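You operate a simulated robot arm through the tools that you are given. There is no shell and no other tool.

Carry out the task below with a simulated two-armed robot. There is one attempt and no reset: what you move stays moved.

JOB
Proof-load the teal cube on the platen to the aim on the card.
Fine: the load test card; zero the load, jog up to a touch of 0.2 kN (within 0.05), set the dial knob, high pressure, run; wait for the end.

Only the result counts: the job must be done as asked and must still hold three seconds after the hand-in. Knocking over, shifting, dropping, spilling or breaking anything else fails it.

ROBOT AND FRAMES
Two 7-joint arms with fingered hands on one trunk that stands fixed in place. Base frame: the origin is at the foot of the trunk, x ahead of it, y to its left, z up. Units: cm, rad, N and s.
The left shoulder is at [7, 15.3, 112.2], the right one opposite. With the tool pointing down near the work surface each hand reaches from about 10 to 84 cm from the base axis, measured 20 degrees to its own side. Payload 3.9 kg a hand.
The tool frame of a hand sits at the grasp point between the pads (the TCP): z along the fingers, y along the line on which they close. The tips reach 3 cm beyond it. The gripper opens to 10.4 cm. The gripper's body begins 3.5 cm behind the TCP. The gripper is a hand of 4 fingers: y runs from the thumb to the fingers, the wrist lies at [-1.7, -10.4, -17.8] in the tool frame, and closing takes about 1.5 s.
Orientation is that of the tool frame in the base frame, as [roll, pitch, yaw] about the fixed x, y, z axes, in that order (R = Rz(yaw) Ry(pitch) Rx(roll)). With the fingers straight down and the wrist toward the robot, the tool's x, y and z point along [0, 1, 0], [1, 0, 0] and [0, 0, -1] of the base frame.

CONTROLS
- The arms move only by the tool apply_moves. It takes "left_series", "right_series" or both (then of equal length, played together; a hand with none holds still); each is a list of rows, each a list of 6 numbers: the turn, a rotation vector about the tool's x, y, z in rad, then the shift along the tool's x, y, z in cm. In form: [[wx, wy, wz, dx, dy, dz], ...]. A call has 1 to 20 rows; each row shifts and turns the commanded pose from where the row before left it, along the tool's axes as they then stand. "left_claw" and "right_claw" are, for a hand that has rows, the opening in per cent of the stroke, from 0 (shut) to 100 (fully open), set as the call begins (left out, the last holds). Rows are played at 5 a second. More than 5 cm and 0.15 rad between two rows, or a gripper value outside its range, and nothing of the call is played. A pose out of reach is approached as far as the arm can. The call stops where the force on the tool passes 40 N (or 10 N more than at its start, if that is more) or the arm is blocked; 0.2 s more then pass. The fingers move at their own pace (about 7.2 cm/s each) and stop on an object; they squeeze with about 23 N. The grip force told is the motor's: it shows also when the fingers shut on nothing. Time passes only in rows, and 0.2 s behind the last, so rows that do not move let the fingers close. It gives the time, the measured TCP pose, the force on the tool (base axes), the opening and the grip force at its end, in the units of the frame above (readings bear some noise), with the torque about the TCP (base axes, N m) and any sound that the robot's microphone picked up.
- Cameras (640 x 400 px; columns grow to the right, rows downward): "scene" is now at [12.16, -5.92, 136.82]; the picture's right is [-0.63, -0.78, -0.00], its down [-0.32, 0.26, -0.91] and it looks along [0.71, -0.57, -0.42] (base axes); focal length 335 px, centre (320, 200). "left" rides on the left gripper at [-6.6, -9, -12.6] in its tool frame; the picture's right is [-0.78, -0.30, 0.56], its down [0.57, -0.70, 0.42] and it looks along [0.26, 0.65, 0.71] (tool axes); focal length 275 px, centre (320, 200). "right" rides on the right gripper at [6.6, -9, -12.6] in its tool frame; the picture's right is [-0.78, 0.30, -0.56], its down [-0.57, -0.70, 0.42] and it looks along [-0.27, 0.65, 0.71] (tool axes); focal length 275 px, centre (320, 200). There is no depth. A picture from a camera that has moved, and an enlarged one, comes with that camera's place and axes in the base frame and with its lens.
- capture(camera): a new picture of that camera. No time passes.
- lift_body(by): slides the trunk up (or, below 0, down) by that many cm; the arms and the scene camera ride with it, the base frame stays. It gives what a move gives, with no picture.
- curl_fingers(index, middle, ring, thumb_bend, thumb_turn, hand): sets how far each is bent, from 0 (flat) to 100 (curled in); at 30 the hand is open as for a grip, at 70 the pads meet at the TCP. One left out holds its place. A second passes; each finger stops where it meets its share of the squeeze, and holds until it gets a number again. A gripper value or a shape takes the hand back. It gives what a move gives, with no picture; readings hold the bend of each and the force on the fingers (four entries, about 0 where the hand has none), thumb and palm. thumb_turn goes from beside the hand (0) to across from the fingers (100), as for a grip.
- grasp_type(shape, hand): the hand has 4 fingers and takes this shape, open, in about a second: jaw (thumb against the fingers, like two jaws); tri (thumb and two fingers); tip (a fingertip pinch); poke (one finger out to press); point (the index stretched); flat (the hand flat); cup (the hand cupped); fist (a fist). The gripper value then closes the fingers along that shape, each until it touches; the sizes above hold for jaw. It gives what a move gives, with no picture.
- pan_tilt(pan, tilt): turns the head with the scene camera to pan (to the left, within 1.501 rad either way) and tilt (down, from -0.506 to 1.204), counted from straight ahead of the robot. It gives what a move gives.
- inspect(camera, box): a new picture of the part [left, top, right, bottom] of that camera's present view, enlarged. No time passes.
- sign_off(): hands the job in; it is judged then, once.

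Places have to be worked out from the pictures, the camera data and where the tool is seen. Open the grippers and draw the arms clear of the work before you hand the job in, unless the task says otherwise.

The tools are called after "Call:" as a command line: name --argument value ..., lists and objects as JSON in quotes. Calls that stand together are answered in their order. apply_moves: Moves the arms, as the interface text tells. Its arguments: {"type":"object","properties":{"left_series":{"type":"array","items":{"type":"array","items":{"type":"number"}}},"left_claw":{"type":"number"},"right_series":{"type":"array","items":{"type":"array","items":{"type":"number"}}},"right_claw":{"type":"number"}},"required":[]} The other tools are called the same way: lift_body (by) slides the trunk up or down; grasp_type (shape, hand) gives the hand a shape; curl_fingers (index, middle, ring, thumb_bend, thumb_turn, hand) moves the fingers one by one; pan_tilt (pan, tilt) turns the head that bears the scene camera; capture (camera) takes a picture; inspect (camera, box) takes an enlarged picture of a part of a camera's view; sign_off () hands the job in.

At the start:

```text
time: 0.0
left_position: [55.25, -7.6, 112.18]
left_orientation: [3.141, 0.0, 1.572]
left_contact_force: [0.4, -0.9, 0.5]
left_ft_torque: [0.0, 0.01, 0.03]
left_finger_gap: 10.37
left_grip_force: 0.1
left_shape: jaw
left_bend: [30.0, 30.0, 30.0, 30.0, 97.0]
left_finger forces: [0.1, 0.0, 0.0, 0.0, 0.0, 0.0]
right_position: [37.24, -47.96, 115.84]
right_orientation: [-3.141, 0.0, 1.571]
right_contact_force: [0.1, 0.3, 0.8]
right_ft_torque: [-0.02, -0.01, -0.01]
right_finger_gap: 10.35
right_grip_force: 0.0
right_shape: jaw
right_bend: [30.0, 30.0, 30.0, 30.0, 97.0]
right_finger forces: [0.0, 0.1, 0.1, 0.1, 0.0, 0.0]
trunk travel left (down, up): [-57.5, 36.5]
head pan, tilt: [-0.681, 0.431]
```

scene: 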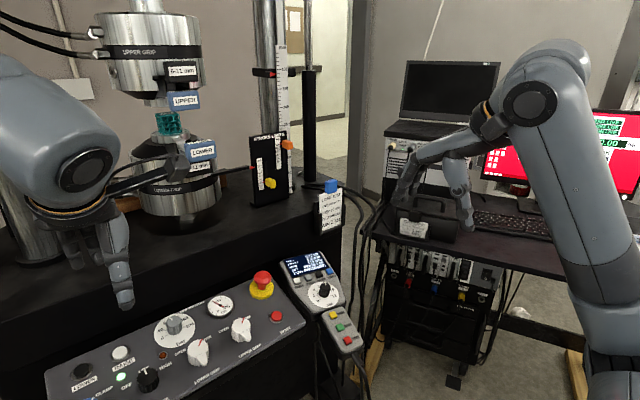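
right: 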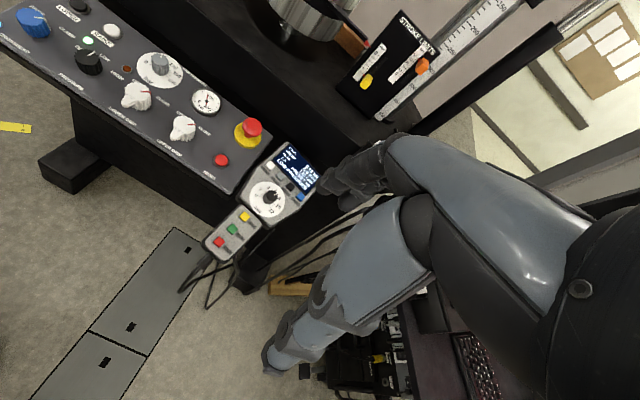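
left: 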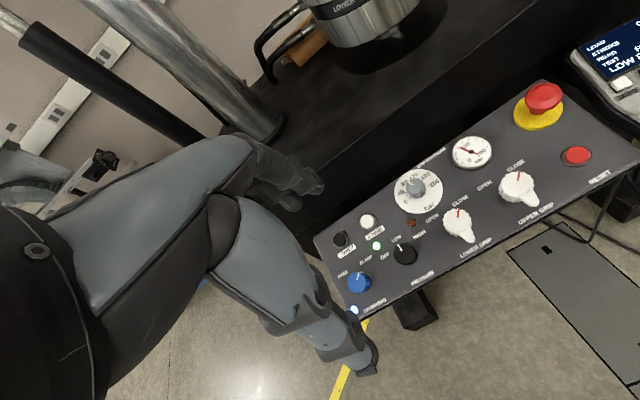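

I see a test frame with a control panel, a handset with display, and a card. I'll look closer at the parts before moving anything.

Call:
inspect --camera "scene" --box '[260, 170, 380, 245]'

Call:
inspect --camera "scene" --box '[260, 240, 380, 360]'

Call:
inspect --camera "scene" --box '[40, 280, 310, 400]'

Call:
inspect --camera "scene" --box '[80, 0, 320, 240]'

Call:
inspect --camera "scene" --box '[370, 50, 640, 250]'

Call:
inspect --camera "left" --box '[310, 60, 640, 330]'

Call:
inspect --camera "right" --box '[190, 130, 350, 270]'

```text
5.33 times, centred on (320, 208) of scene
camera zoom: at [12.16, -5.92, 136.82], right [-0.63, -0.78, 0.0], down [-0.32, 0.26, -0.91], along [0.71, -0.57, -0.42], focal length 1787 px, centre (320, 160)
```

zoom: 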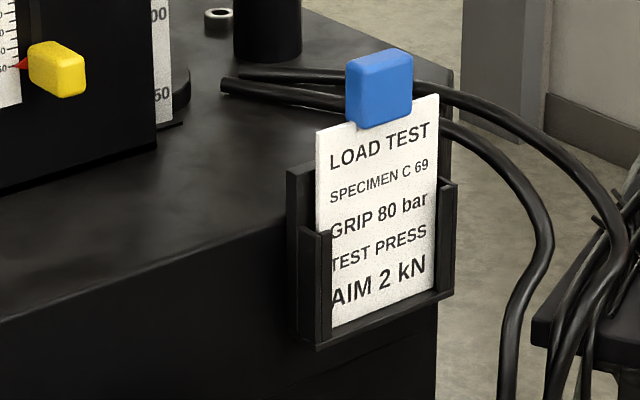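

```text
3.33 times, centred on (320, 300) of scene
camera zoom: at [12.16, -5.92, 136.82], right [-0.63, -0.78, 0.0], down [-0.32, 0.26, -0.91], along [0.71, -0.57, -0.42], focal length 1117 px, centre (320, -133)
```

zoom: 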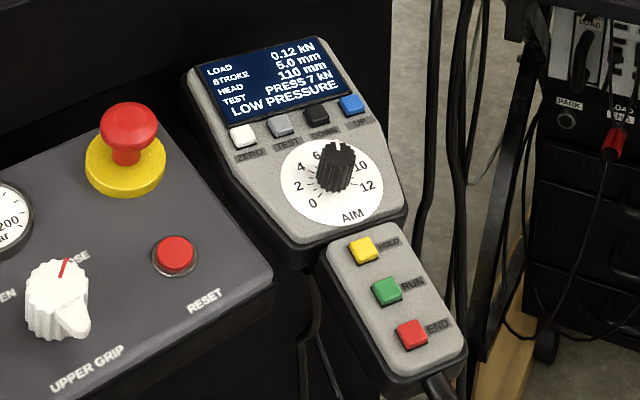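

```text
2.37 times, centred on (175, 340) of scene
camera zoom: at [12.16, -5.92, 136.82], right [-0.63, -0.78, 0.0], down [-0.32, 0.26, -0.91], along [0.71, -0.57, -0.42], focal length 794 px, centre (664, -132)
```

zoom: 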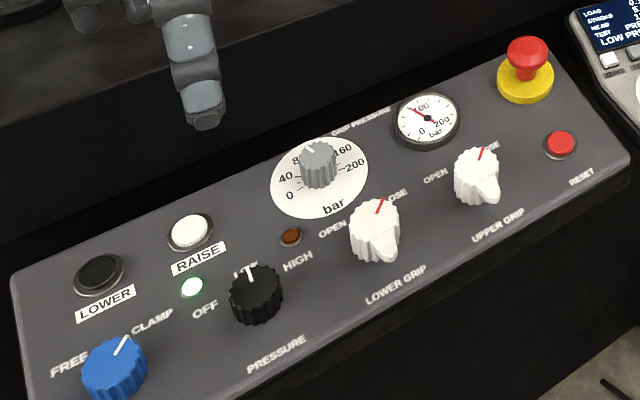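

```text
1.67 times, centred on (200, 120) of scene
camera zoom: at [12.16, -5.92, 136.82], right [-0.63, -0.78, 0.0], down [-0.32, 0.26, -0.91], along [0.71, -0.57, -0.42], focal length 558 px, centre (520, 333)
```

zoom: 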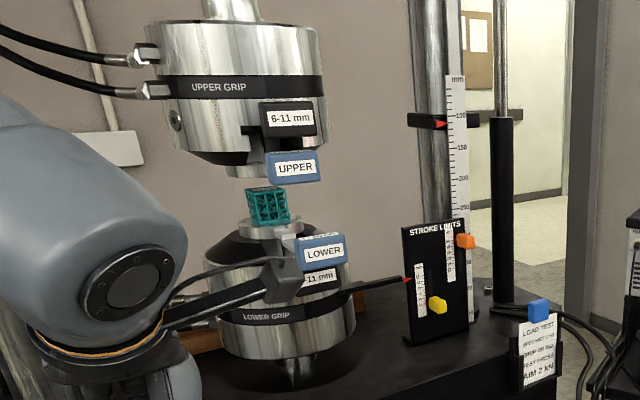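

```text
2.00 times, centred on (505, 150) of scene
camera zoom: at [12.16, -5.92, 136.82], right [-0.63, -0.78, 0.0], down [-0.32, 0.26, -0.91], along [0.71, -0.57, -0.42], focal length 670 px, centre (-50, 300)
```

zoom: 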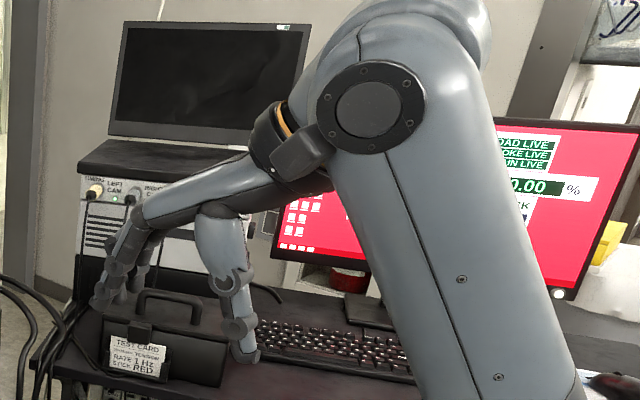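

```text
1.48 times, centred on (475, 195) of left
camera zoom: at [46.32, -13.99, 124.76], right [-0.3, -0.78, -0.56], down [-0.7, 0.57, -0.42], along [0.65, 0.26, -0.71], focal length 408 px, centre (90, 207)
```

zoom: 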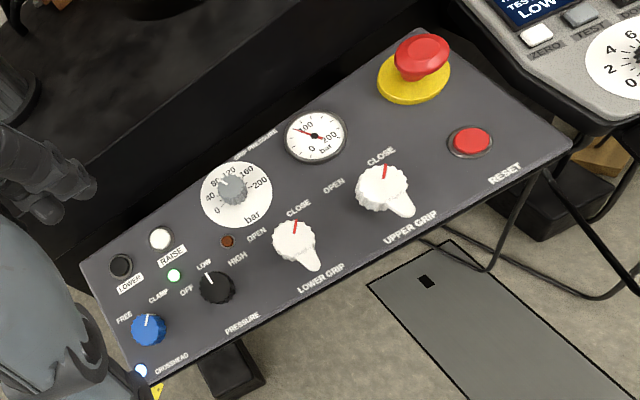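

```text
2.86 times, centred on (270, 200) of right
camera zoom: at [28.09, -41.2, 128.38], right [0.3, -0.78, 0.56], down [-0.7, -0.57, -0.42], along [0.65, -0.27, -0.71], focal length 786 px, centre (463, 200)
```

zoom: 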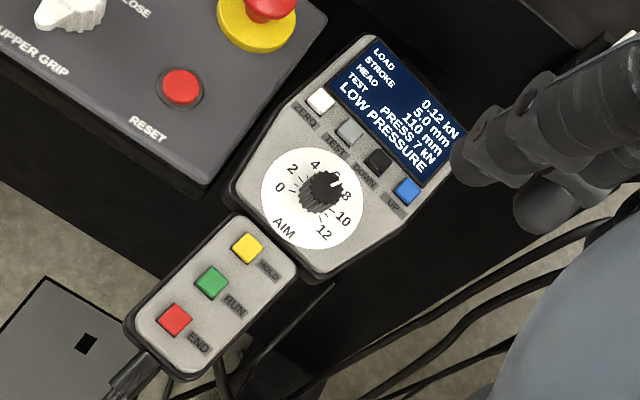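

Card: LOAD TEST, grip 80 bar, test PRESS, aim 2 kN; the display shows PRESS with the aim at 7 kN and load 0.12 kN. I'll zoom in further on the handset, the knobs, and the specimen gap.

Call:
inspect --camera "scene" --box '[275, 245, 365, 301]'

Call:
inspect --camera "scene" --box '[310, 300, 374, 356]'

Call:
inspect --camera "scene" --box '[145, 285, 257, 355]'

Call:
inspect --camera "left" --box '[330, 200, 450, 320]'

Call:
inspect --camera "left" --box '[380, 120, 540, 250]'

Call:
inspect --camera "scene" --box '[130, 60, 230, 200]'

Call:
inspect --camera "scene" --box '[235, 120, 305, 210]'

Call:
inspect --camera "scene" --box '[310, 180, 350, 236]'

Call:
inspect --camera "right" --box '[240, 140, 330, 200]'

```text
7.11 times, centred on (320, 273) of scene
camera zoom: at [12.16, -5.92, 136.82], right [-0.63, -0.78, 0.0], down [-0.32, 0.26, -0.91], along [0.71, -0.57, -0.42], focal length 2382 px, centre (320, -319)
```

zoom: 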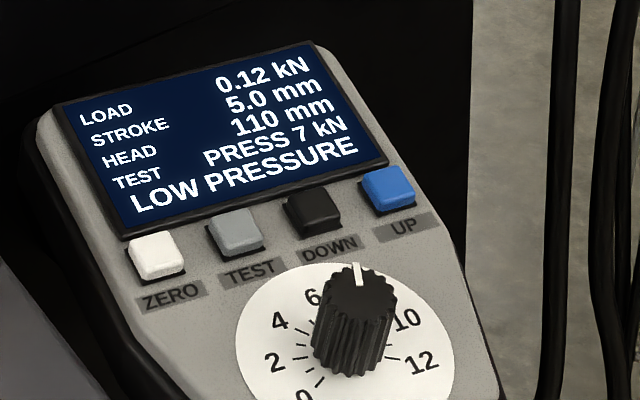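

```text
7.14 times, centred on (342, 328) of scene
camera zoom: at [12.16, -5.92, 136.82], right [-0.63, -0.78, 0.0], down [-0.32, 0.26, -0.91], along [0.71, -0.57, -0.42], focal length 2393 px, centre (163, -714)
```

zoom: 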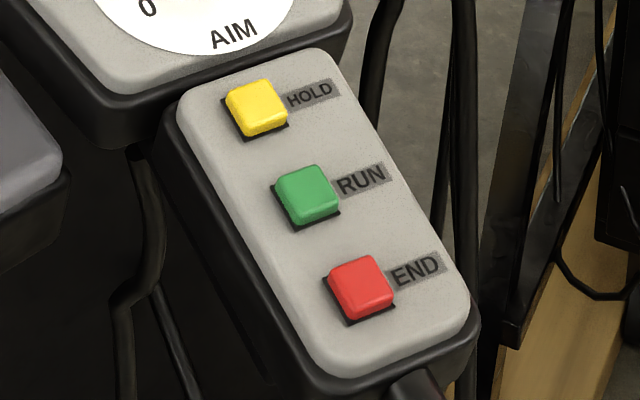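

```text
5.71 times, centred on (201, 320) of scene
camera zoom: at [12.16, -5.92, 136.82], right [-0.63, -0.78, 0.0], down [-0.32, 0.26, -0.91], along [0.71, -0.57, -0.42], focal length 1914 px, centre (1000, -486)
```

zoom: 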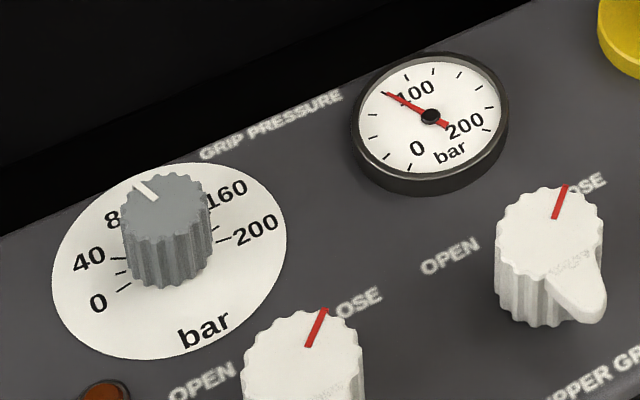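

```text
3.33 times, centred on (390, 260) of left
camera zoom: at [46.32, -13.99, 124.76], right [-0.3, -0.78, -0.56], down [-0.7, 0.57, -0.42], along [0.65, 0.26, -0.71], focal length 918 px, centre (87, 0)
```

zoom: 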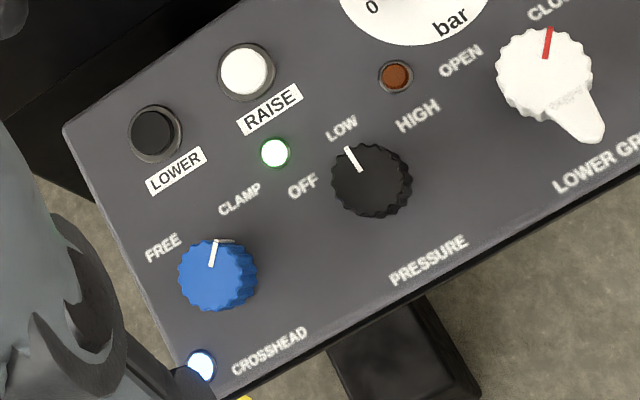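

```text
3.08 times, centred on (460, 185) of left
camera zoom: at [46.32, -13.99, 124.76], right [-0.3, -0.78, -0.56], down [-0.7, 0.57, -0.42], along [0.65, 0.26, -0.71], focal length 847 px, centre (-111, 246)
```

zoom: 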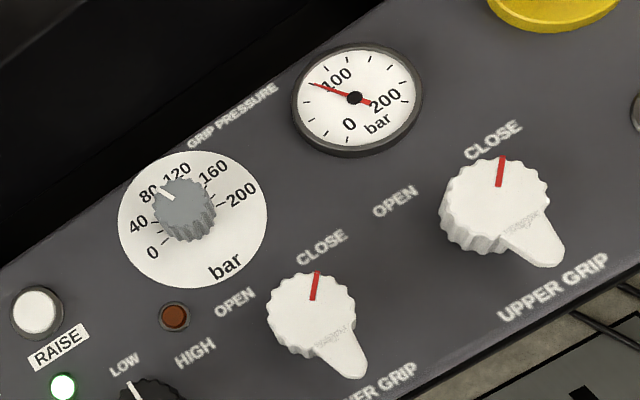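

```text
2.86 times, centred on (180, 130) of scene
camera zoom: at [12.16, -5.92, 136.82], right [-0.63, -0.78, 0.0], down [-0.32, 0.26, -0.91], along [0.71, -0.57, -0.42], focal length 957 px, centre (720, 400)
```

zoom: 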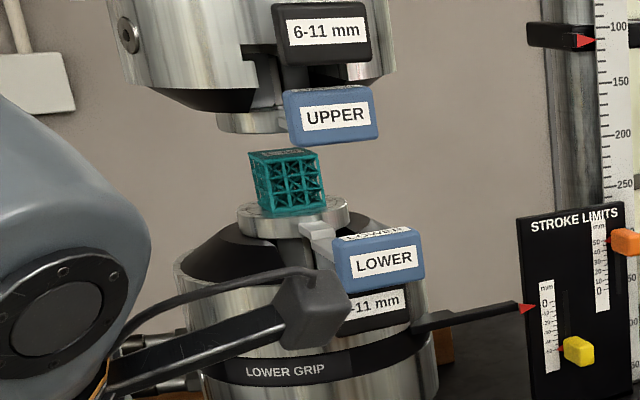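

```text
4.44 times, centred on (270, 165) of scene
camera zoom: at [12.16, -5.92, 136.82], right [-0.63, -0.78, 0.0], down [-0.32, 0.26, -0.91], along [0.71, -0.57, -0.42], focal length 1489 px, centre (542, 356)
```

zoom: 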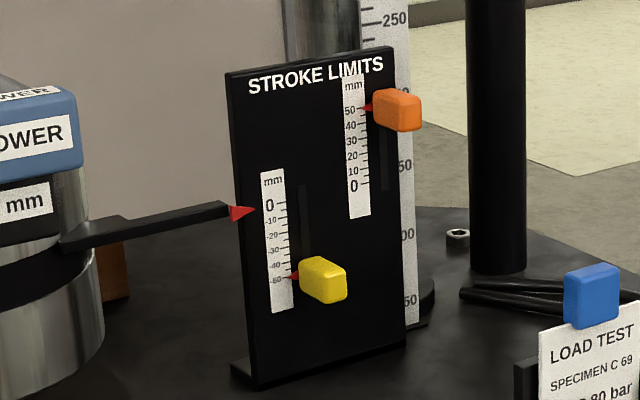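

```text
7.14 times, centred on (330, 208) of scene
camera zoom: at [12.16, -5.92, 136.82], right [-0.63, -0.78, 0.0], down [-0.32, 0.26, -0.91], along [0.71, -0.57, -0.42], focal length 2393 px, centre (249, 143)
```

zoom: 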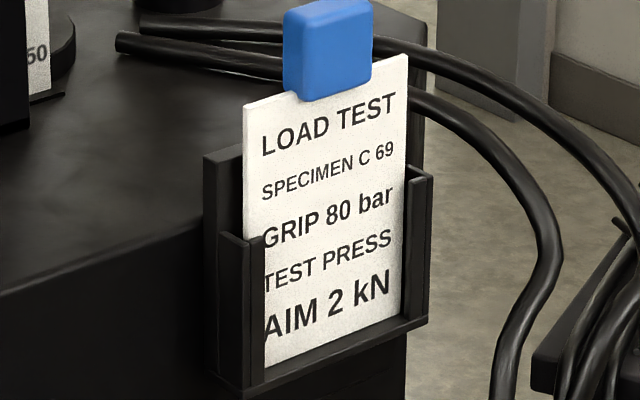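

```text
6.67 times, centred on (285, 170) of right
camera zoom: at [28.09, -41.2, 128.38], right [0.3, -0.78, 0.56], down [-0.7, -0.57, -0.42], along [0.65, -0.27, -0.71], focal length 1835 px, centre (553, 400)
```

zoom: 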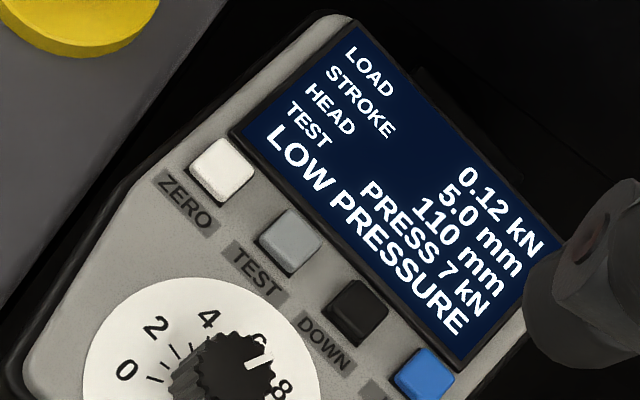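

The handset's top buttons come out at about z 83 (ZERO ≈ [69.2,-44.6,82.9], UP ≈ [67.1,-53.8,82.9]), with RUN ≈ [53.7,-45.5,78.7] and the pressure knob ≈ [65.2,-8.2,81.5]. I'll shape the right hand to poke and look at where its tip lies.

Call:
grasp_type --shape "poke" --hand "right"

Call:
pan_tilt --pan -0.68 --tilt 0.65

Call:
capture --camera "right"

Call:
capture --camera "scene"

```text
time: 0.9
left_position: [55.42, -7.47, 112.27]
left_orientation: [-3.141, 0.0, 1.572]
left_contact_force: [1.1, -0.8, 0.5]
left_ft_torque: [0.0, -0.02, 0.03]
left_finger_gap: 10.35
left_grip_force: 0.1
left_shape: jaw
left_bend: [30.0, 30.0, 30.0, 30.0, 97.0]
left_finger forces: [0.1, 0.1, 0.0, 0.1, 0.1, 0.0]
right_position: [37.27, -47.83, 115.75]
right_orientation: [-3.141, 0.001, 1.568]
right_contact_force: [-0.3, 0.0, 0.4]
right_ft_torque: [0.01, 0.0, -0.01]
right_finger_gap: 0.01
right_grip_force: 0.1
right_shape: poke
right_bend: [70.0, 70.0, 99.0, 100.0, 100.0]
right_finger forces: [0.1, 0.0, 0.0, 0.0, 0.0, 0.1]
trunk travel left (down, up): [-57.5, 36.5]
head pan, tilt: [-0.681, 0.431]
```

```text
time: 1.6
left_position: [55.35, -7.47, 112.26]
left_orientation: [-3.14, 0.0, 1.57]
left_contact_force: [0.3, 0.2, 0.2]
left_ft_torque: [-0.01, 0.07, 0.01]
left_finger_gap: 10.37
left_grip_force: 0.1
left_shape: jaw
left_bend: [30.0, 30.0, 30.0, 30.0, 97.0]
left_finger forces: [0.0, 0.0, 0.1, 0.0, 0.0, 0.0]
right_position: [37.17, -47.87, 115.78]
right_orientation: [-3.141, 0.002, 1.57]
right_contact_force: [0.4, 0.8, 0.1]
right_ft_torque: [-0.02, 0.02, -0.02]
right_finger_gap: 0.0
right_grip_force: 0.1
right_shape: poke
right_bend: [70.0, 70.0, 99.0, 100.0, 100.0]
right_finger forces: [0.0, 0.0, 0.0, 0.0, 0.0, 0.0]
trunk travel left (down, up): [-57.5, 36.5]
head pan, tilt: [-0.681, 0.649]
```

```text
taken
camera right: at [28.09, -41.2, 128.38], right [0.3, -0.78, 0.56], down [-0.7, -0.57, -0.42], along [0.65, -0.27, -0.71], focal length 275 px, centre (320, 200)
```

right: 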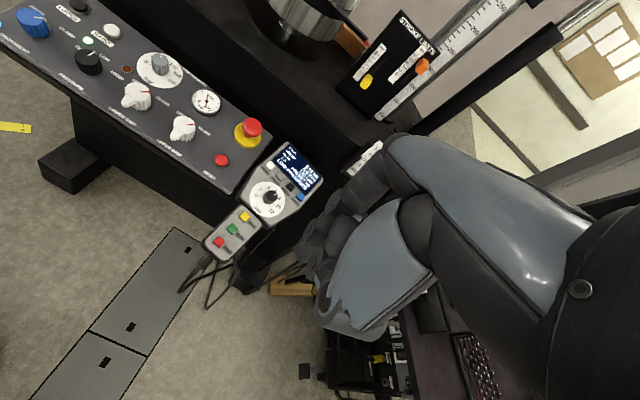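

```text
taken
camera scene: at [11.74, -5.58, 134.87], right [-0.63, -0.78, 0.0], down [-0.47, 0.38, -0.8], along [0.62, -0.5, -0.6], focal length 335 px, centre (320, 200)
```

scene: 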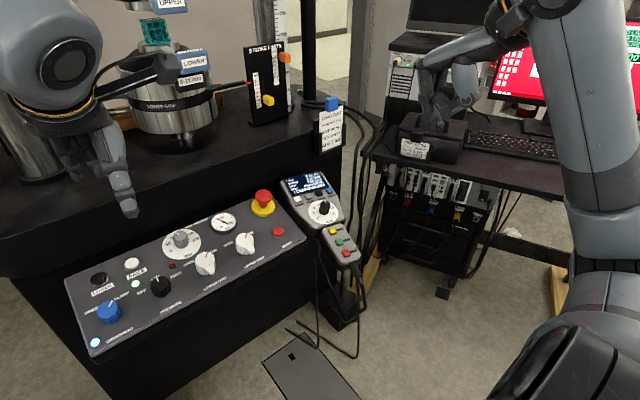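

Let me look closely at the hand from the scene camera, and compare with the 'point' shape.

Call:
inspect --camera "scene" --box '[380, 40, 500, 140]'

Call:
grasp_type --shape "point" --hand "right"

Call:
inspect --camera "scene" --box '[380, 40, 500, 140]'

Call:
inspect --camera "right" --box '[180, 100, 480, 360]'

```text
4.00 times, centred on (440, 90) of scene
camera zoom: at [11.74, -5.58, 134.87], right [-0.63, -0.78, 0.0], down [-0.47, 0.38, -0.8], along [0.62, -0.5, -0.6], focal length 1340 px, centre (-160, 640)
```

zoom: 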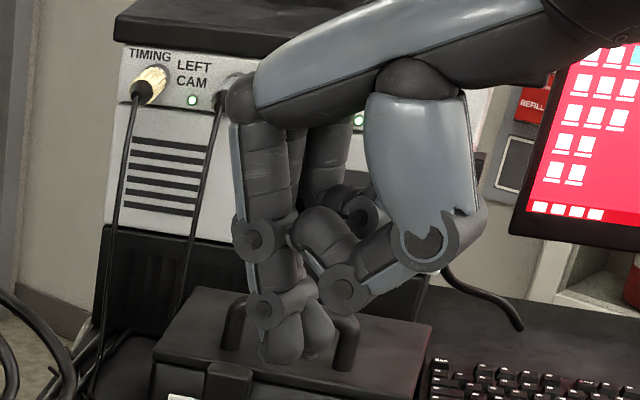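

```text
time: 2.5
left_position: [55.28, -7.55, 112.08]
left_orientation: [-3.141, 0.001, 1.57]
left_contact_force: [0.3, -0.1, -0.6]
left_ft_torque: [0.01, 0.01, -0.03]
left_finger_gap: 10.39
left_grip_force: 0.1
left_shape: jaw
left_bend: [30.0, 30.0, 30.0, 30.0, 97.0]
left_finger forces: [0.0, 0.0, 0.0, 0.0, 0.0, 0.1]
right_position: [37.22, -47.99, 115.95]
right_orientation: [-3.142, 0.0, 1.568]
right_contact_force: [-0.3, 0.9, 0.8]
right_ft_torque: [0.01, 0.0, 0.0]
right_finger_gap: 0.0
right_grip_force: 0.1
right_shape: point
right_bend: [20.0, 100.0, 100.0, 99.0, 87.0]
right_finger forces: [0.1, 0.0, 0.0, 0.0, 0.0, 0.1]
trunk travel left (down, up): [-57.5, 36.5]
head pan, tilt: [-0.681, 0.649]
```

```text
4.00 times, centred on (440, 90) of scene
camera zoom: at [11.74, -5.58, 134.86], right [-0.63, -0.78, 0.0], down [-0.47, 0.38, -0.8], along [0.62, -0.5, -0.6], focal length 1340 px, centre (-160, 640)
```

zoom: 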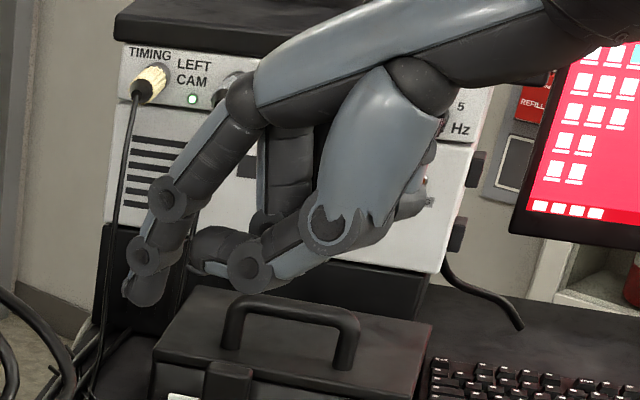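

```text
1.54 times, centred on (330, 230) of right
camera zoom: at [28.09, -41.2, 128.38], right [0.3, -0.78, 0.56], down [-0.7, -0.57, -0.42], along [0.65, -0.27, -0.71], focal length 424 px, centre (305, 154)
```

zoom: 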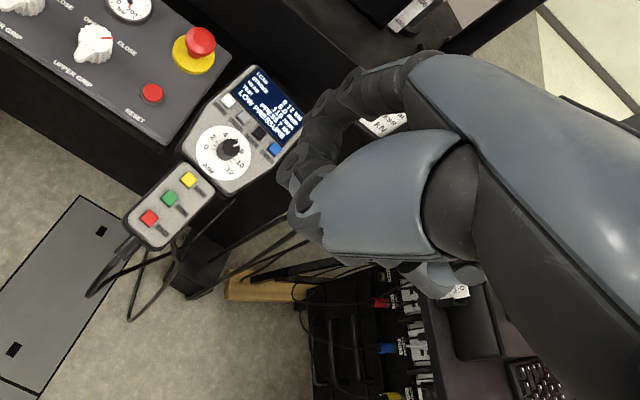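

The point shape has the index stretched and the others curled. I'll try an index bend in-between with the thumb folded, and look from both cameras.

Call:
curl_fingers --hand "right" --index 30 --middle 100 --ring 100 --thumb_bend 100 --thumb_turn 0

Call:
apply_moves --right_series '[[0, 0, 0, 0, 3, 2], [0, 0, 0, 0, 3, 2], [0, 0, 0, 0, 3, 2], [0, 0, 0, 0, 3, 2], [0, 0, 0, 0, 0, 0]]'

Call:
capture --camera "right"

Call:
capture --camera "scene"

Call:
capture --camera "left"

```text
time: 3.5
left_position: [55.38, -7.51, 112.2]
left_orientation: [3.142, 0.001, 1.572]
left_contact_force: [0.0, -0.3, 0.2]
left_ft_torque: [0.02, 0.02, 0.04]
left_finger_gap: 10.38
left_grip_force: 0.0
left_shape: jaw
left_bend: [30.0, 30.0, 30.0, 30.0, 97.0]
left_finger forces: [0.0, 0.0, 0.0, 0.1, 0.0, 0.0]
right_position: [37.13, -47.99, 115.66]
right_orientation: [3.14, 0.0, 1.57]
right_contact_force: [-0.1, 0.1, 0.3]
right_ft_torque: [0.06, 0.0, 0.0]
right_finger_gap: 5.06
right_grip_force: 0.0
right_shape: fingers
right_bend: [30.0, 100.0, 100.0, 100.0, 0.0]
right_finger forces: [0.0, 0.0, 0.0, 0.1, 0.0, 0.1]
trunk travel left (down, up): [-57.5, 36.5]
head pan, tilt: [-0.681, 0.649]
```

```text
time: 4.8
left_position: [55.28, -7.46, 112.15]
left_orientation: [-3.14, 0.0, 1.572]
left_contact_force: [-0.1, 0.0, 0.0]
left_ft_torque: [0.0, -0.03, 0.06]
left_finger_gap: 10.37
left_grip_force: 0.2
left_shape: jaw
left_bend: [30.0, 30.0, 30.0, 30.0, 97.0]
left_finger forces: [0.0, 0.0, 0.0, 0.1, 0.0, 0.1]
right_position: [49.13, -47.94, 107.67]
right_orientation: [3.141, 0.001, 1.569]
right_contact_force: [0.2, 0.3, -0.6]
right_ft_torque: [-0.01, -0.04, -0.03]
right_finger_gap: 5.04
right_grip_force: 0.0
right_shape: fingers
right_bend: [30.0, 100.0, 100.0, 100.0, 0.0]
right_finger forces: [0.1, 0.0, 0.0, 0.0, 0.0, 0.0]
trunk travel left (down, up): [-57.5, 36.5]
head pan, tilt: [-0.681, 0.649]
```

```text
taken
camera right: at [40.04, -41.2, 120.35], right [0.29, -0.78, 0.56], down [-0.7, -0.57, -0.43], along [0.65, -0.27, -0.71], focal length 275 px, centre (320, 200)
```

right: 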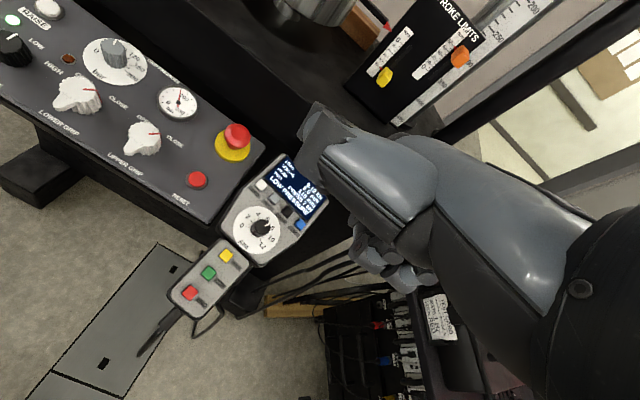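

```text
taken
camera scene: at [11.65, -5.57, 134.87], right [-0.63, -0.78, 0.0], down [-0.47, 0.38, -0.8], along [0.62, -0.5, -0.6], focal length 335 px, centre (320, 200)
```

scene: 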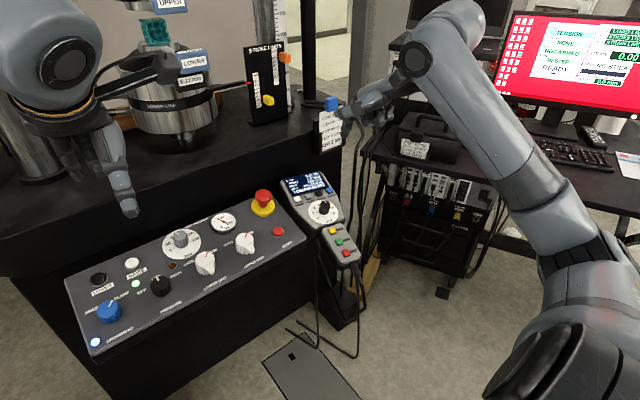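

```text
taken
camera left: at [46.24, -13.98, 124.8], right [-0.3, -0.78, -0.56], down [-0.7, 0.57, -0.42], along [0.65, 0.26, -0.71], focal length 275 px, centre (320, 200)
```

left: 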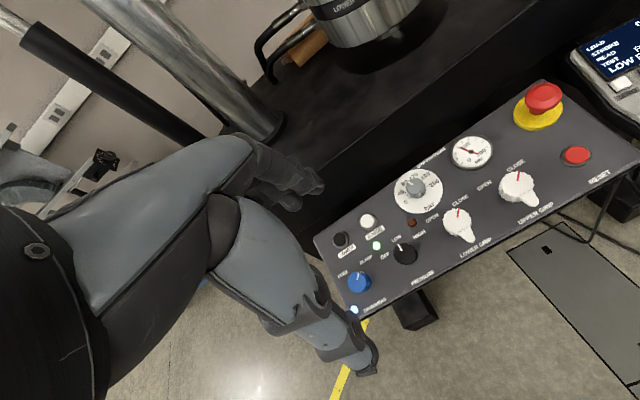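

Call:
inspect --camera "scene" --box '[320, 60, 440, 140]'

```text
5.00 times, centred on (380, 100) of scene
camera zoom: at [11.65, -5.57, 134.87], right [-0.63, -0.78, 0.0], down [-0.47, 0.38, -0.8], along [0.62, -0.5, -0.6], focal length 1675 px, centre (20, 700)
```

zoom: 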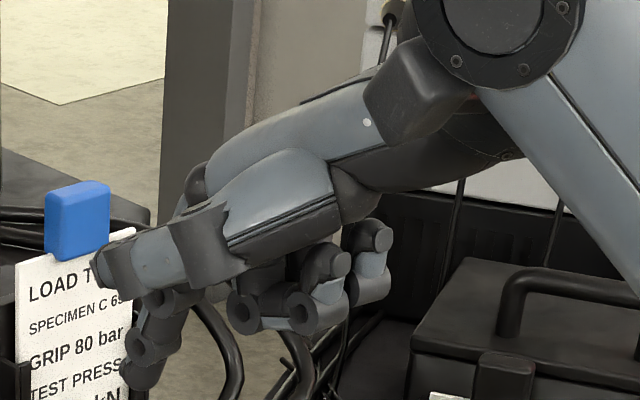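

The folded thumb blocks the view; 'point' is better since the index leans outward about normal to the tilted handset face. I'll return to 'point' and measure the tip.

Call:
grasp_type --shape "point" --hand "right"

Call:
inspect --camera "scene" --box '[300, 60, 440, 150]'

Call:
inspect --camera "right" --box '[240, 100, 480, 250]'

```text
time: 5.7
left_position: [55.33, -7.44, 112.3]
left_orientation: [-3.141, 0.002, 1.571]
left_contact_force: [0.4, 0.2, 0.4]
left_ft_torque: [0.01, 0.02, 0.01]
left_finger_gap: 10.38
left_grip_force: 0.0
left_shape: jaw
left_bend: [30.0, 30.0, 30.0, 30.0, 97.0]
left_finger forces: [0.0, 0.0, 0.1, 0.0, 0.0, 0.0]
right_position: [49.23, -47.91, 107.74]
right_orientation: [-3.141, 0.001, 1.569]
right_contact_force: [-0.9, 0.8, -0.2]
right_ft_torque: [0.03, 0.01, 0.01]
right_finger_gap: 0.02
right_grip_force: 0.1
right_shape: point
right_bend: [20.0, 100.0, 100.0, 100.0, 87.0]
right_finger forces: [0.0, 0.1, 0.0, 0.0, 0.0, 0.0]
trunk travel left (down, up): [-57.5, 36.5]
head pan, tilt: [-0.681, 0.649]
```

```text
4.44 times, centred on (370, 105) of scene
camera zoom: at [11.75, -5.58, 134.86], right [-0.63, -0.78, 0.0], down [-0.47, 0.38, -0.8], along [0.62, -0.5, -0.6], focal length 1489 px, centre (98, 622)
```

zoom: 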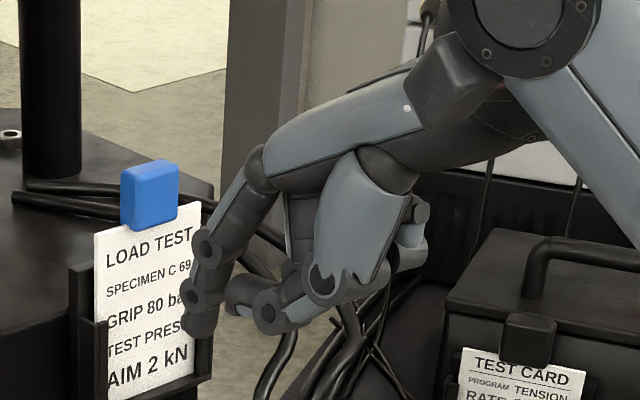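

```text
2.67 times, centred on (360, 175) of right
camera zoom: at [40.11, -41.21, 120.32], right [0.3, -0.78, 0.56], down [-0.7, -0.57, -0.42], along [0.65, -0.27, -0.71], focal length 734 px, centre (213, 267)
```

zoom: 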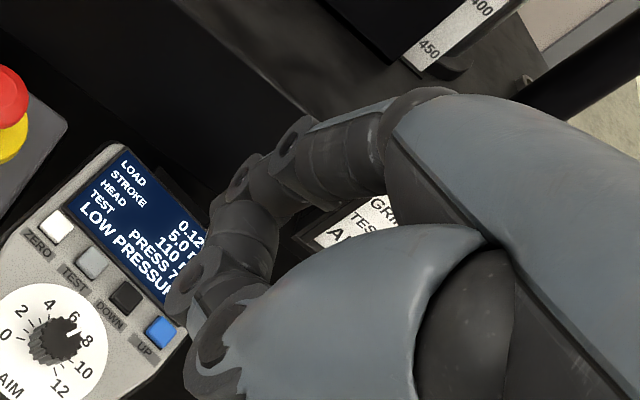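

Index tip estimated roughly 6–9 cm ahead and 2–5 cm below the TCP; the card holder is clear at about x 79, y -62. I'll bring the hand so the tip hovers several cm above ZERO and check visually.

Call:
apply_moves --right_series '[[0, 0, 0, 0.6, 2.4, 2.4], [0, 0, 0, 0.6, 2.4, 2.4], [0, 0, 0, 0.6, 2.4, 2.4], [0, 0, 0, 0.6, 2.4, 2.4], [0, 0, 0, 0.6, 2.4, 2.4], [0, 0, 0, 0, 0, 0]]'

Call:
capture --camera "right"

Call:
inspect --camera "scene" --box '[240, 100, 440, 240]'

```text
time: 7.0
left_position: [55.35, -7.54, 112.22]
left_orientation: [-3.141, 0.0, 1.571]
left_contact_force: [0.5, 0.1, -0.9]
left_ft_torque: [0.0, 0.0, 0.04]
left_finger_gap: 10.37
left_grip_force: 0.0
left_shape: jaw
left_bend: [30.0, 30.0, 30.0, 30.0, 97.0]
left_finger forces: [0.0, 0.0, 0.1, 0.0, 0.0, 0.0]
right_position: [61.08, -44.92, 95.84]
right_orientation: [3.142, 0.001, 1.571]
right_contact_force: [-0.2, -0.1, 1.3]
right_ft_torque: [0.0, -0.04, 0.0]
right_finger_gap: 0.0
right_grip_force: 0.0
right_shape: point
right_bend: [20.0, 100.0, 100.0, 100.0, 87.0]
right_finger forces: [0.0, 0.1, 0.1, 0.0, 0.0, 0.0]
trunk travel left (down, up): [-57.5, 36.5]
head pan, tilt: [-0.681, 0.649]
```

```text
taken
camera right: at [51.94, -38.22, 108.36], right [0.3, -0.78, 0.56], down [-0.7, -0.57, -0.42], along [0.65, -0.27, -0.71], focal length 275 px, centre (320, 200)
```

right: 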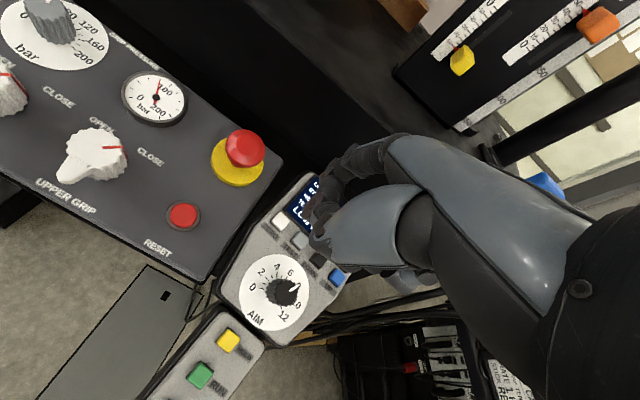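

```text
2.86 times, centred on (340, 170) of scene
camera zoom: at [11.67, -5.58, 134.87], right [-0.63, -0.78, 0.0], down [-0.47, 0.38, -0.8], along [0.62, -0.5, -0.6], focal length 957 px, centre (263, 286)
```

zoom: 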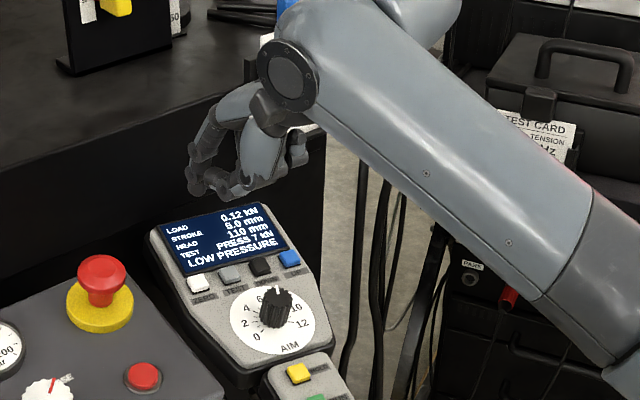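

Call:
inspect --camera "right" --box '[260, 120, 420, 270]'

Call:
inspect --camera "scene" --box '[290, 120, 350, 180]'

```text
2.67 times, centred on (340, 195) of right
camera zoom: at [51.94, -38.22, 108.36], right [0.3, -0.78, 0.56], down [-0.7, -0.57, -0.42], along [0.65, -0.27, -0.71], focal length 734 px, centre (267, 213)
```

zoom: 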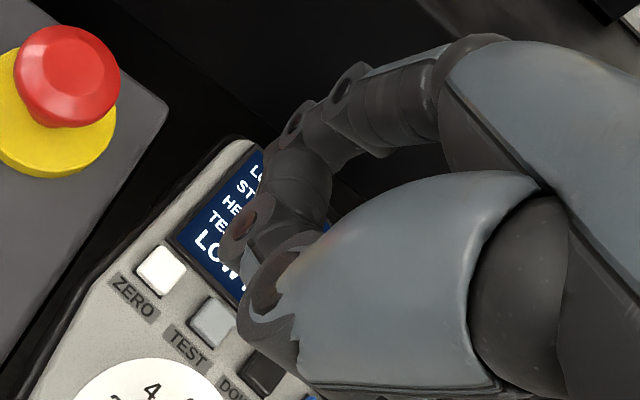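

```text
6.67 times, centred on (320, 150) of scene
camera zoom: at [11.67, -5.58, 134.87], right [-0.63, -0.78, 0.0], down [-0.47, 0.38, -0.8], along [0.62, -0.5, -0.6], focal length 2233 px, centre (320, 533)
```

zoom: 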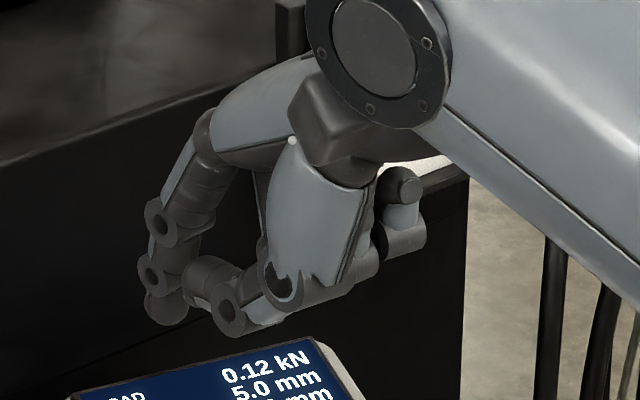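

Triangulating the finger's joint pins puts the tip at about TCP + [6.0, 1.2, -2.3] (base). I'll descend so the tip is ~2 cm above ZERO and check.

Call:
apply_moves --right_series '[[0, 0, 0, -0.3, 0.7, 2.5], [0, 0, 0, -0.3, 0.7, 2.5], [0, 0, 0, -0.3, 0.7, 2.0], [0, 0, 0, 0, 0, 1.5], [0, 0, 0, 0, 0, 0]]'

Call:
inspect --camera "right" --box '[240, 120, 440, 300]'

Call:
inspect --camera "scene" --box '[270, 130, 370, 230]'

```text
time: 8.2
left_position: [55.28, -7.5, 112.26]
left_orientation: [-3.141, 0.0, 1.57]
left_contact_force: [0.2, -0.1, 0.1]
left_ft_torque: [0.01, 0.02, 0.01]
left_finger_gap: 10.36
left_grip_force: 0.2
left_shape: jaw
left_bend: [30.0, 30.0, 30.0, 30.0, 97.0]
left_finger forces: [0.1, 0.1, 0.0, 0.0, 0.1, 0.0]
right_position: [63.37, -45.75, 87.29]
right_orientation: [-3.141, -0.001, 1.569]
right_contact_force: [-1.0, 0.0, 0.4]
right_ft_torque: [-0.04, -0.04, 0.01]
right_finger_gap: 0.0
right_grip_force: 0.1
right_shape: point
right_bend: [20.0, 100.0, 100.0, 100.0, 87.0]
right_finger forces: [0.0, 0.0, 0.0, 0.0, 0.0, 0.1]
trunk travel left (down, up): [-57.5, 36.5]
head pan, tilt: [-0.681, 0.649]
```

```text
2.22 times, centred on (340, 210) of right
camera zoom: at [54.21, -39.1, 99.89], right [0.3, -0.78, 0.56], down [-0.7, -0.57, -0.42], along [0.65, -0.27, -0.71], focal length 612 px, centre (276, 178)
```

zoom: 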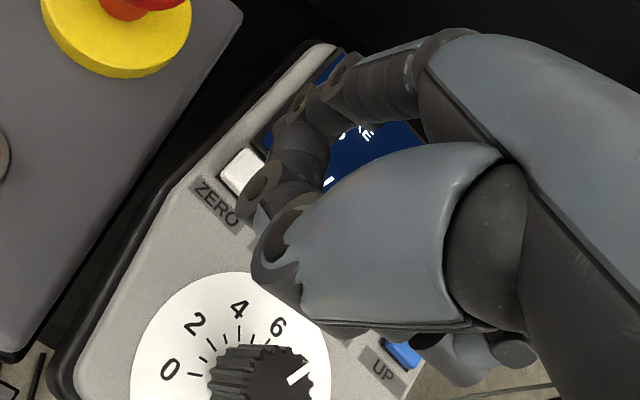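

```text
4.00 times, centred on (320, 180) of scene
camera zoom: at [11.74, -5.56, 134.86], right [-0.63, -0.78, 0.0], down [-0.47, 0.38, -0.8], along [0.62, -0.5, -0.6], focal length 1340 px, centre (320, 280)
```

zoom: 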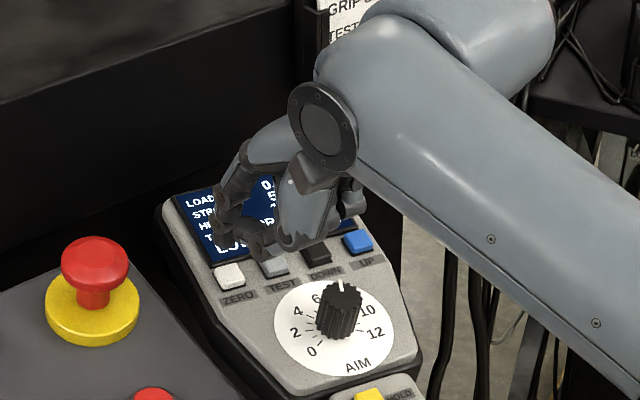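

The tip is over ZERO with about 2 cm to go. I'll lower slowly to contact and read the force.

Call:
apply_moves --right_series '[[0, 0, 0, 0, 0, 1.2], [0, 0, 0, 0, 0, 0.6], [0, 0, 0, 0, 0, 0.3], [0, 0, 0, 0, 0, 0.2], [0, 0, 0, 0, 0, 0]]'

Call:
inspect --camera "scene" --box '[280, 150, 360, 220]'

Call:
inspect --camera "right" --box '[260, 120, 400, 240]'

```text
time: 9.4
left_position: [55.31, -7.48, 112.27]
left_orientation: [3.141, 0.0, 1.57]
left_contact_force: [-0.7, -1.1, -1.1]
left_ft_torque: [-0.01, -0.01, 0.0]
left_finger_gap: 10.36
left_grip_force: 0.0
left_shape: jaw
left_bend: [30.0, 30.0, 30.0, 30.0, 97.0]
left_finger forces: [0.0, 0.1, 0.1, 0.0, 0.1, 0.0]
right_position: [63.28, -45.88, 85.09]
right_orientation: [3.14, 0.0, 1.568]
right_contact_force: [-1.2, -0.1, 4.7]
right_ft_torque: [0.05, -0.31, -0.03]
right_finger_gap: 0.0
right_grip_force: 0.0
right_shape: point
right_bend: [19.0, 100.0, 100.0, 100.0, 87.0]
right_finger forces: [5.4, 0.1, 0.0, 0.0, 0.0, 0.0]
trunk travel left (down, up): [-57.5, 36.5]
head pan, tilt: [-0.681, 0.649]
heard: click
```

```text
5.71 times, centred on (320, 185) of scene
camera zoom: at [11.63, -5.53, 134.88], right [-0.63, -0.78, 0.0], down [-0.47, 0.38, -0.8], along [0.62, -0.5, -0.6], focal length 1914 px, centre (320, 286)
```

zoom: 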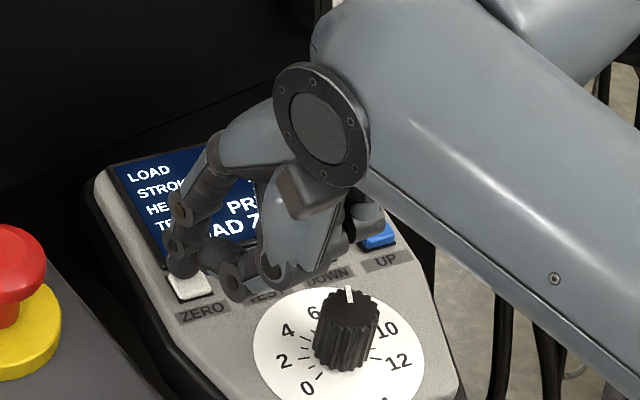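

```text
3.33 times, centred on (330, 180) of right
camera zoom: at [54.14, -39.11, 97.69], right [0.29, -0.78, 0.56], down [-0.7, -0.57, -0.43], along [0.65, -0.27, -0.71], focal length 918 px, centre (287, 267)
```

zoom: 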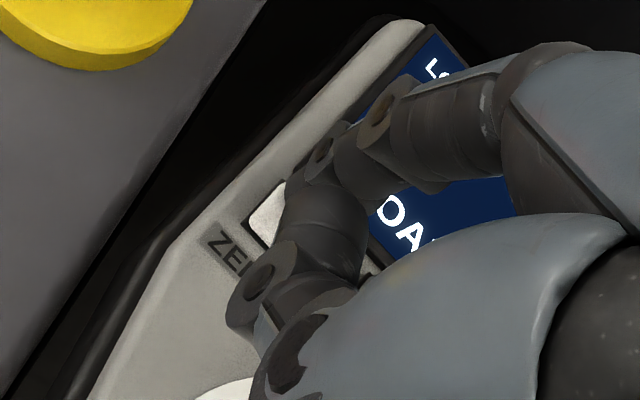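

It clicked with 5 N and the display shows "…LOAD Z…" (zeroed). I'll raise and read the display.

Call:
apply_moves --right_series '[[0, 0, 0, 0, 0, -1.5], [0, 0, 0, 0, -2, -4], [0, 0, 0, 0, -2, -4], [0, 0, 0, 0, 0, 0]]'

Call:
inspect --camera "scene" --box '[280, 150, 360, 220]'

Call:
inspect --camera "right" --box '[220, 120, 380, 270]'

```text
time: 10.4
left_position: [55.41, -7.49, 112.13]
left_orientation: [-3.14, 0.0, 1.57]
left_contact_force: [-0.1, -0.2, -0.1]
left_ft_torque: [-0.02, 0.02, 0.0]
left_finger_gap: 10.36
left_grip_force: 0.0
left_shape: jaw
left_bend: [30.0, 30.0, 30.0, 30.0, 97.0]
left_finger forces: [0.0, 0.1, 0.0, 0.1, 0.0, 0.1]
right_position: [59.33, -45.78, 94.48]
right_orientation: [-3.14, 0.0, 1.572]
right_contact_force: [0.9, -0.8, 0.4]
right_ft_torque: [-0.01, -0.03, 0.03]
right_finger_gap: 0.0
right_grip_force: 0.1
right_shape: point
right_bend: [20.0, 100.0, 100.0, 100.0, 87.0]
right_finger forces: [0.0, 0.1, 0.0, 0.0, 0.0, 0.0]
trunk travel left (down, up): [-57.5, 36.5]
head pan, tilt: [-0.681, 0.649]
```

```text
5.71 times, centred on (320, 185) of scene
camera zoom: at [11.83, -5.59, 134.85], right [-0.63, -0.78, 0.0], down [-0.47, 0.38, -0.8], along [0.62, -0.5, -0.61], focal length 1914 px, centre (320, 286)
```

zoom: 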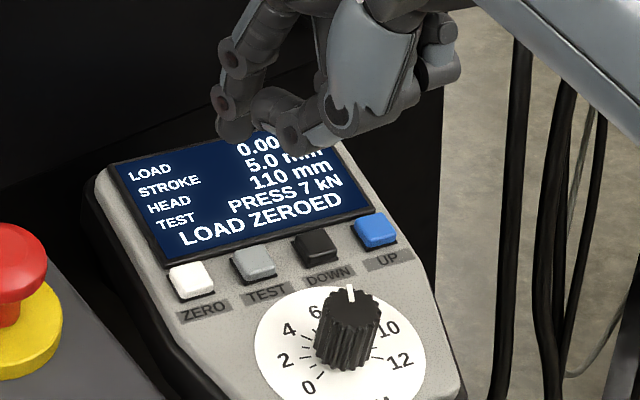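

```text
2.67 times, centred on (300, 195) of right
camera zoom: at [50.21, -39.17, 107.04], right [0.3, -0.78, 0.56], down [-0.7, -0.57, -0.42], along [0.65, -0.26, -0.71], focal length 734 px, centre (373, 213)
```

zoom: 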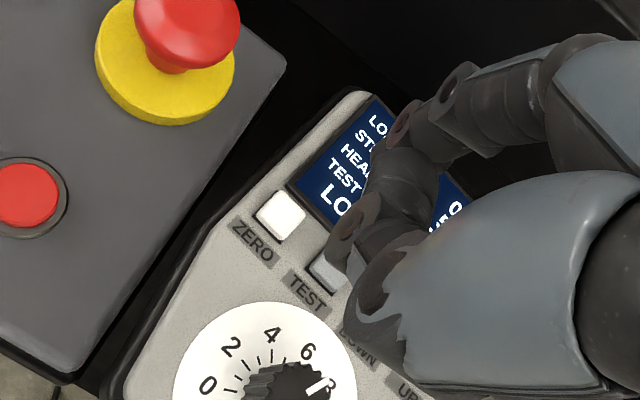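

Load zeroed (0.00). Now move over UP (TCP ≈ [61.2, -55.0, 87.3]) and check alignment before pressing.

Call:
apply_moves --right_series '[[0, 0, 0, -3.1, 0.6, 0], [0, 0, 0, -3.1, 0.6, 0], [0, 0, 0, -3.0, 0.7, 2], [0, 0, 0, 0, 0, 3], [0, 0, 0, 0, 0, 2.2], [0, 0, 0, 0, 0, 0]]'

Call:
inspect --camera "scene" --box '[280, 150, 380, 230]'

Call:
inspect --camera "right" --box '[220, 120, 380, 270]'

```text
time: 11.8
left_position: [55.44, -7.36, 112.13]
left_orientation: [-3.141, 0.0, 1.572]
left_contact_force: [-0.2, 0.0, -0.5]
left_ft_torque: [-0.01, 0.01, 0.02]
left_finger_gap: 10.39
left_grip_force: 0.2
left_shape: jaw
left_bend: [30.0, 30.0, 30.0, 30.0, 97.0]
left_finger forces: [0.0, 0.1, 0.0, 0.0, 0.0, 0.1]
right_position: [61.24, -55.01, 87.21]
right_orientation: [-3.141, 0.0, 1.571]
right_contact_force: [0.8, 0.3, -1.0]
right_ft_torque: [0.02, 0.04, -0.03]
right_finger_gap: 0.03
right_grip_force: 0.1
right_shape: point
right_bend: [20.0, 100.0, 100.0, 100.0, 87.0]
right_finger forces: [0.0, 0.0, 0.1, 0.0, 0.0, 0.1]
trunk travel left (down, up): [-57.5, 36.5]
head pan, tilt: [-0.681, 0.649]
```

```text
5.00 times, centred on (330, 190) of scene
camera zoom: at [11.74, -5.58, 134.86], right [-0.63, -0.78, 0.0], down [-0.47, 0.38, -0.8], along [0.62, -0.5, -0.6], focal length 1675 px, centre (270, 250)
```

zoom: 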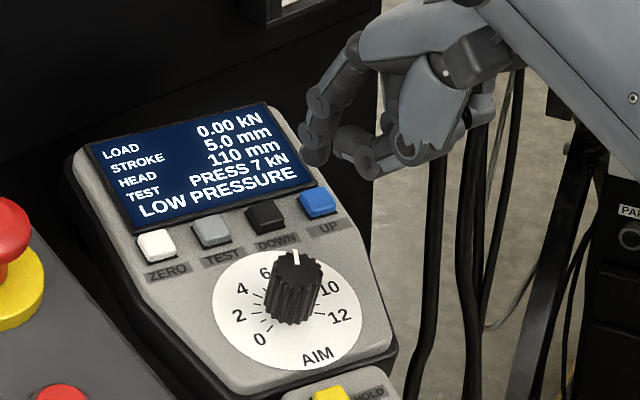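

```text
2.67 times, centred on (300, 195) of right
camera zoom: at [52.09, -48.29, 99.78], right [0.3, -0.78, 0.56], down [-0.7, -0.57, -0.42], along [0.65, -0.27, -0.71], focal length 734 px, centre (373, 213)
```

zoom: 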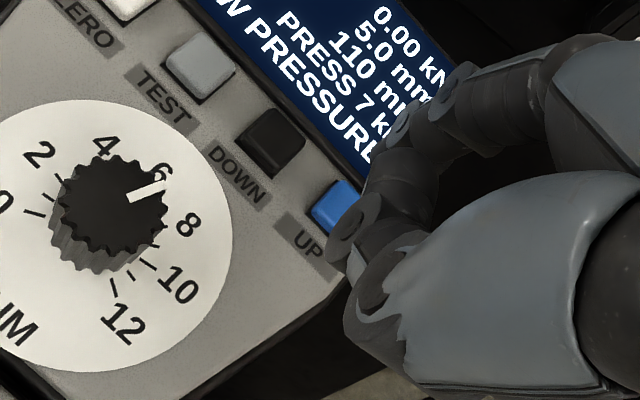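

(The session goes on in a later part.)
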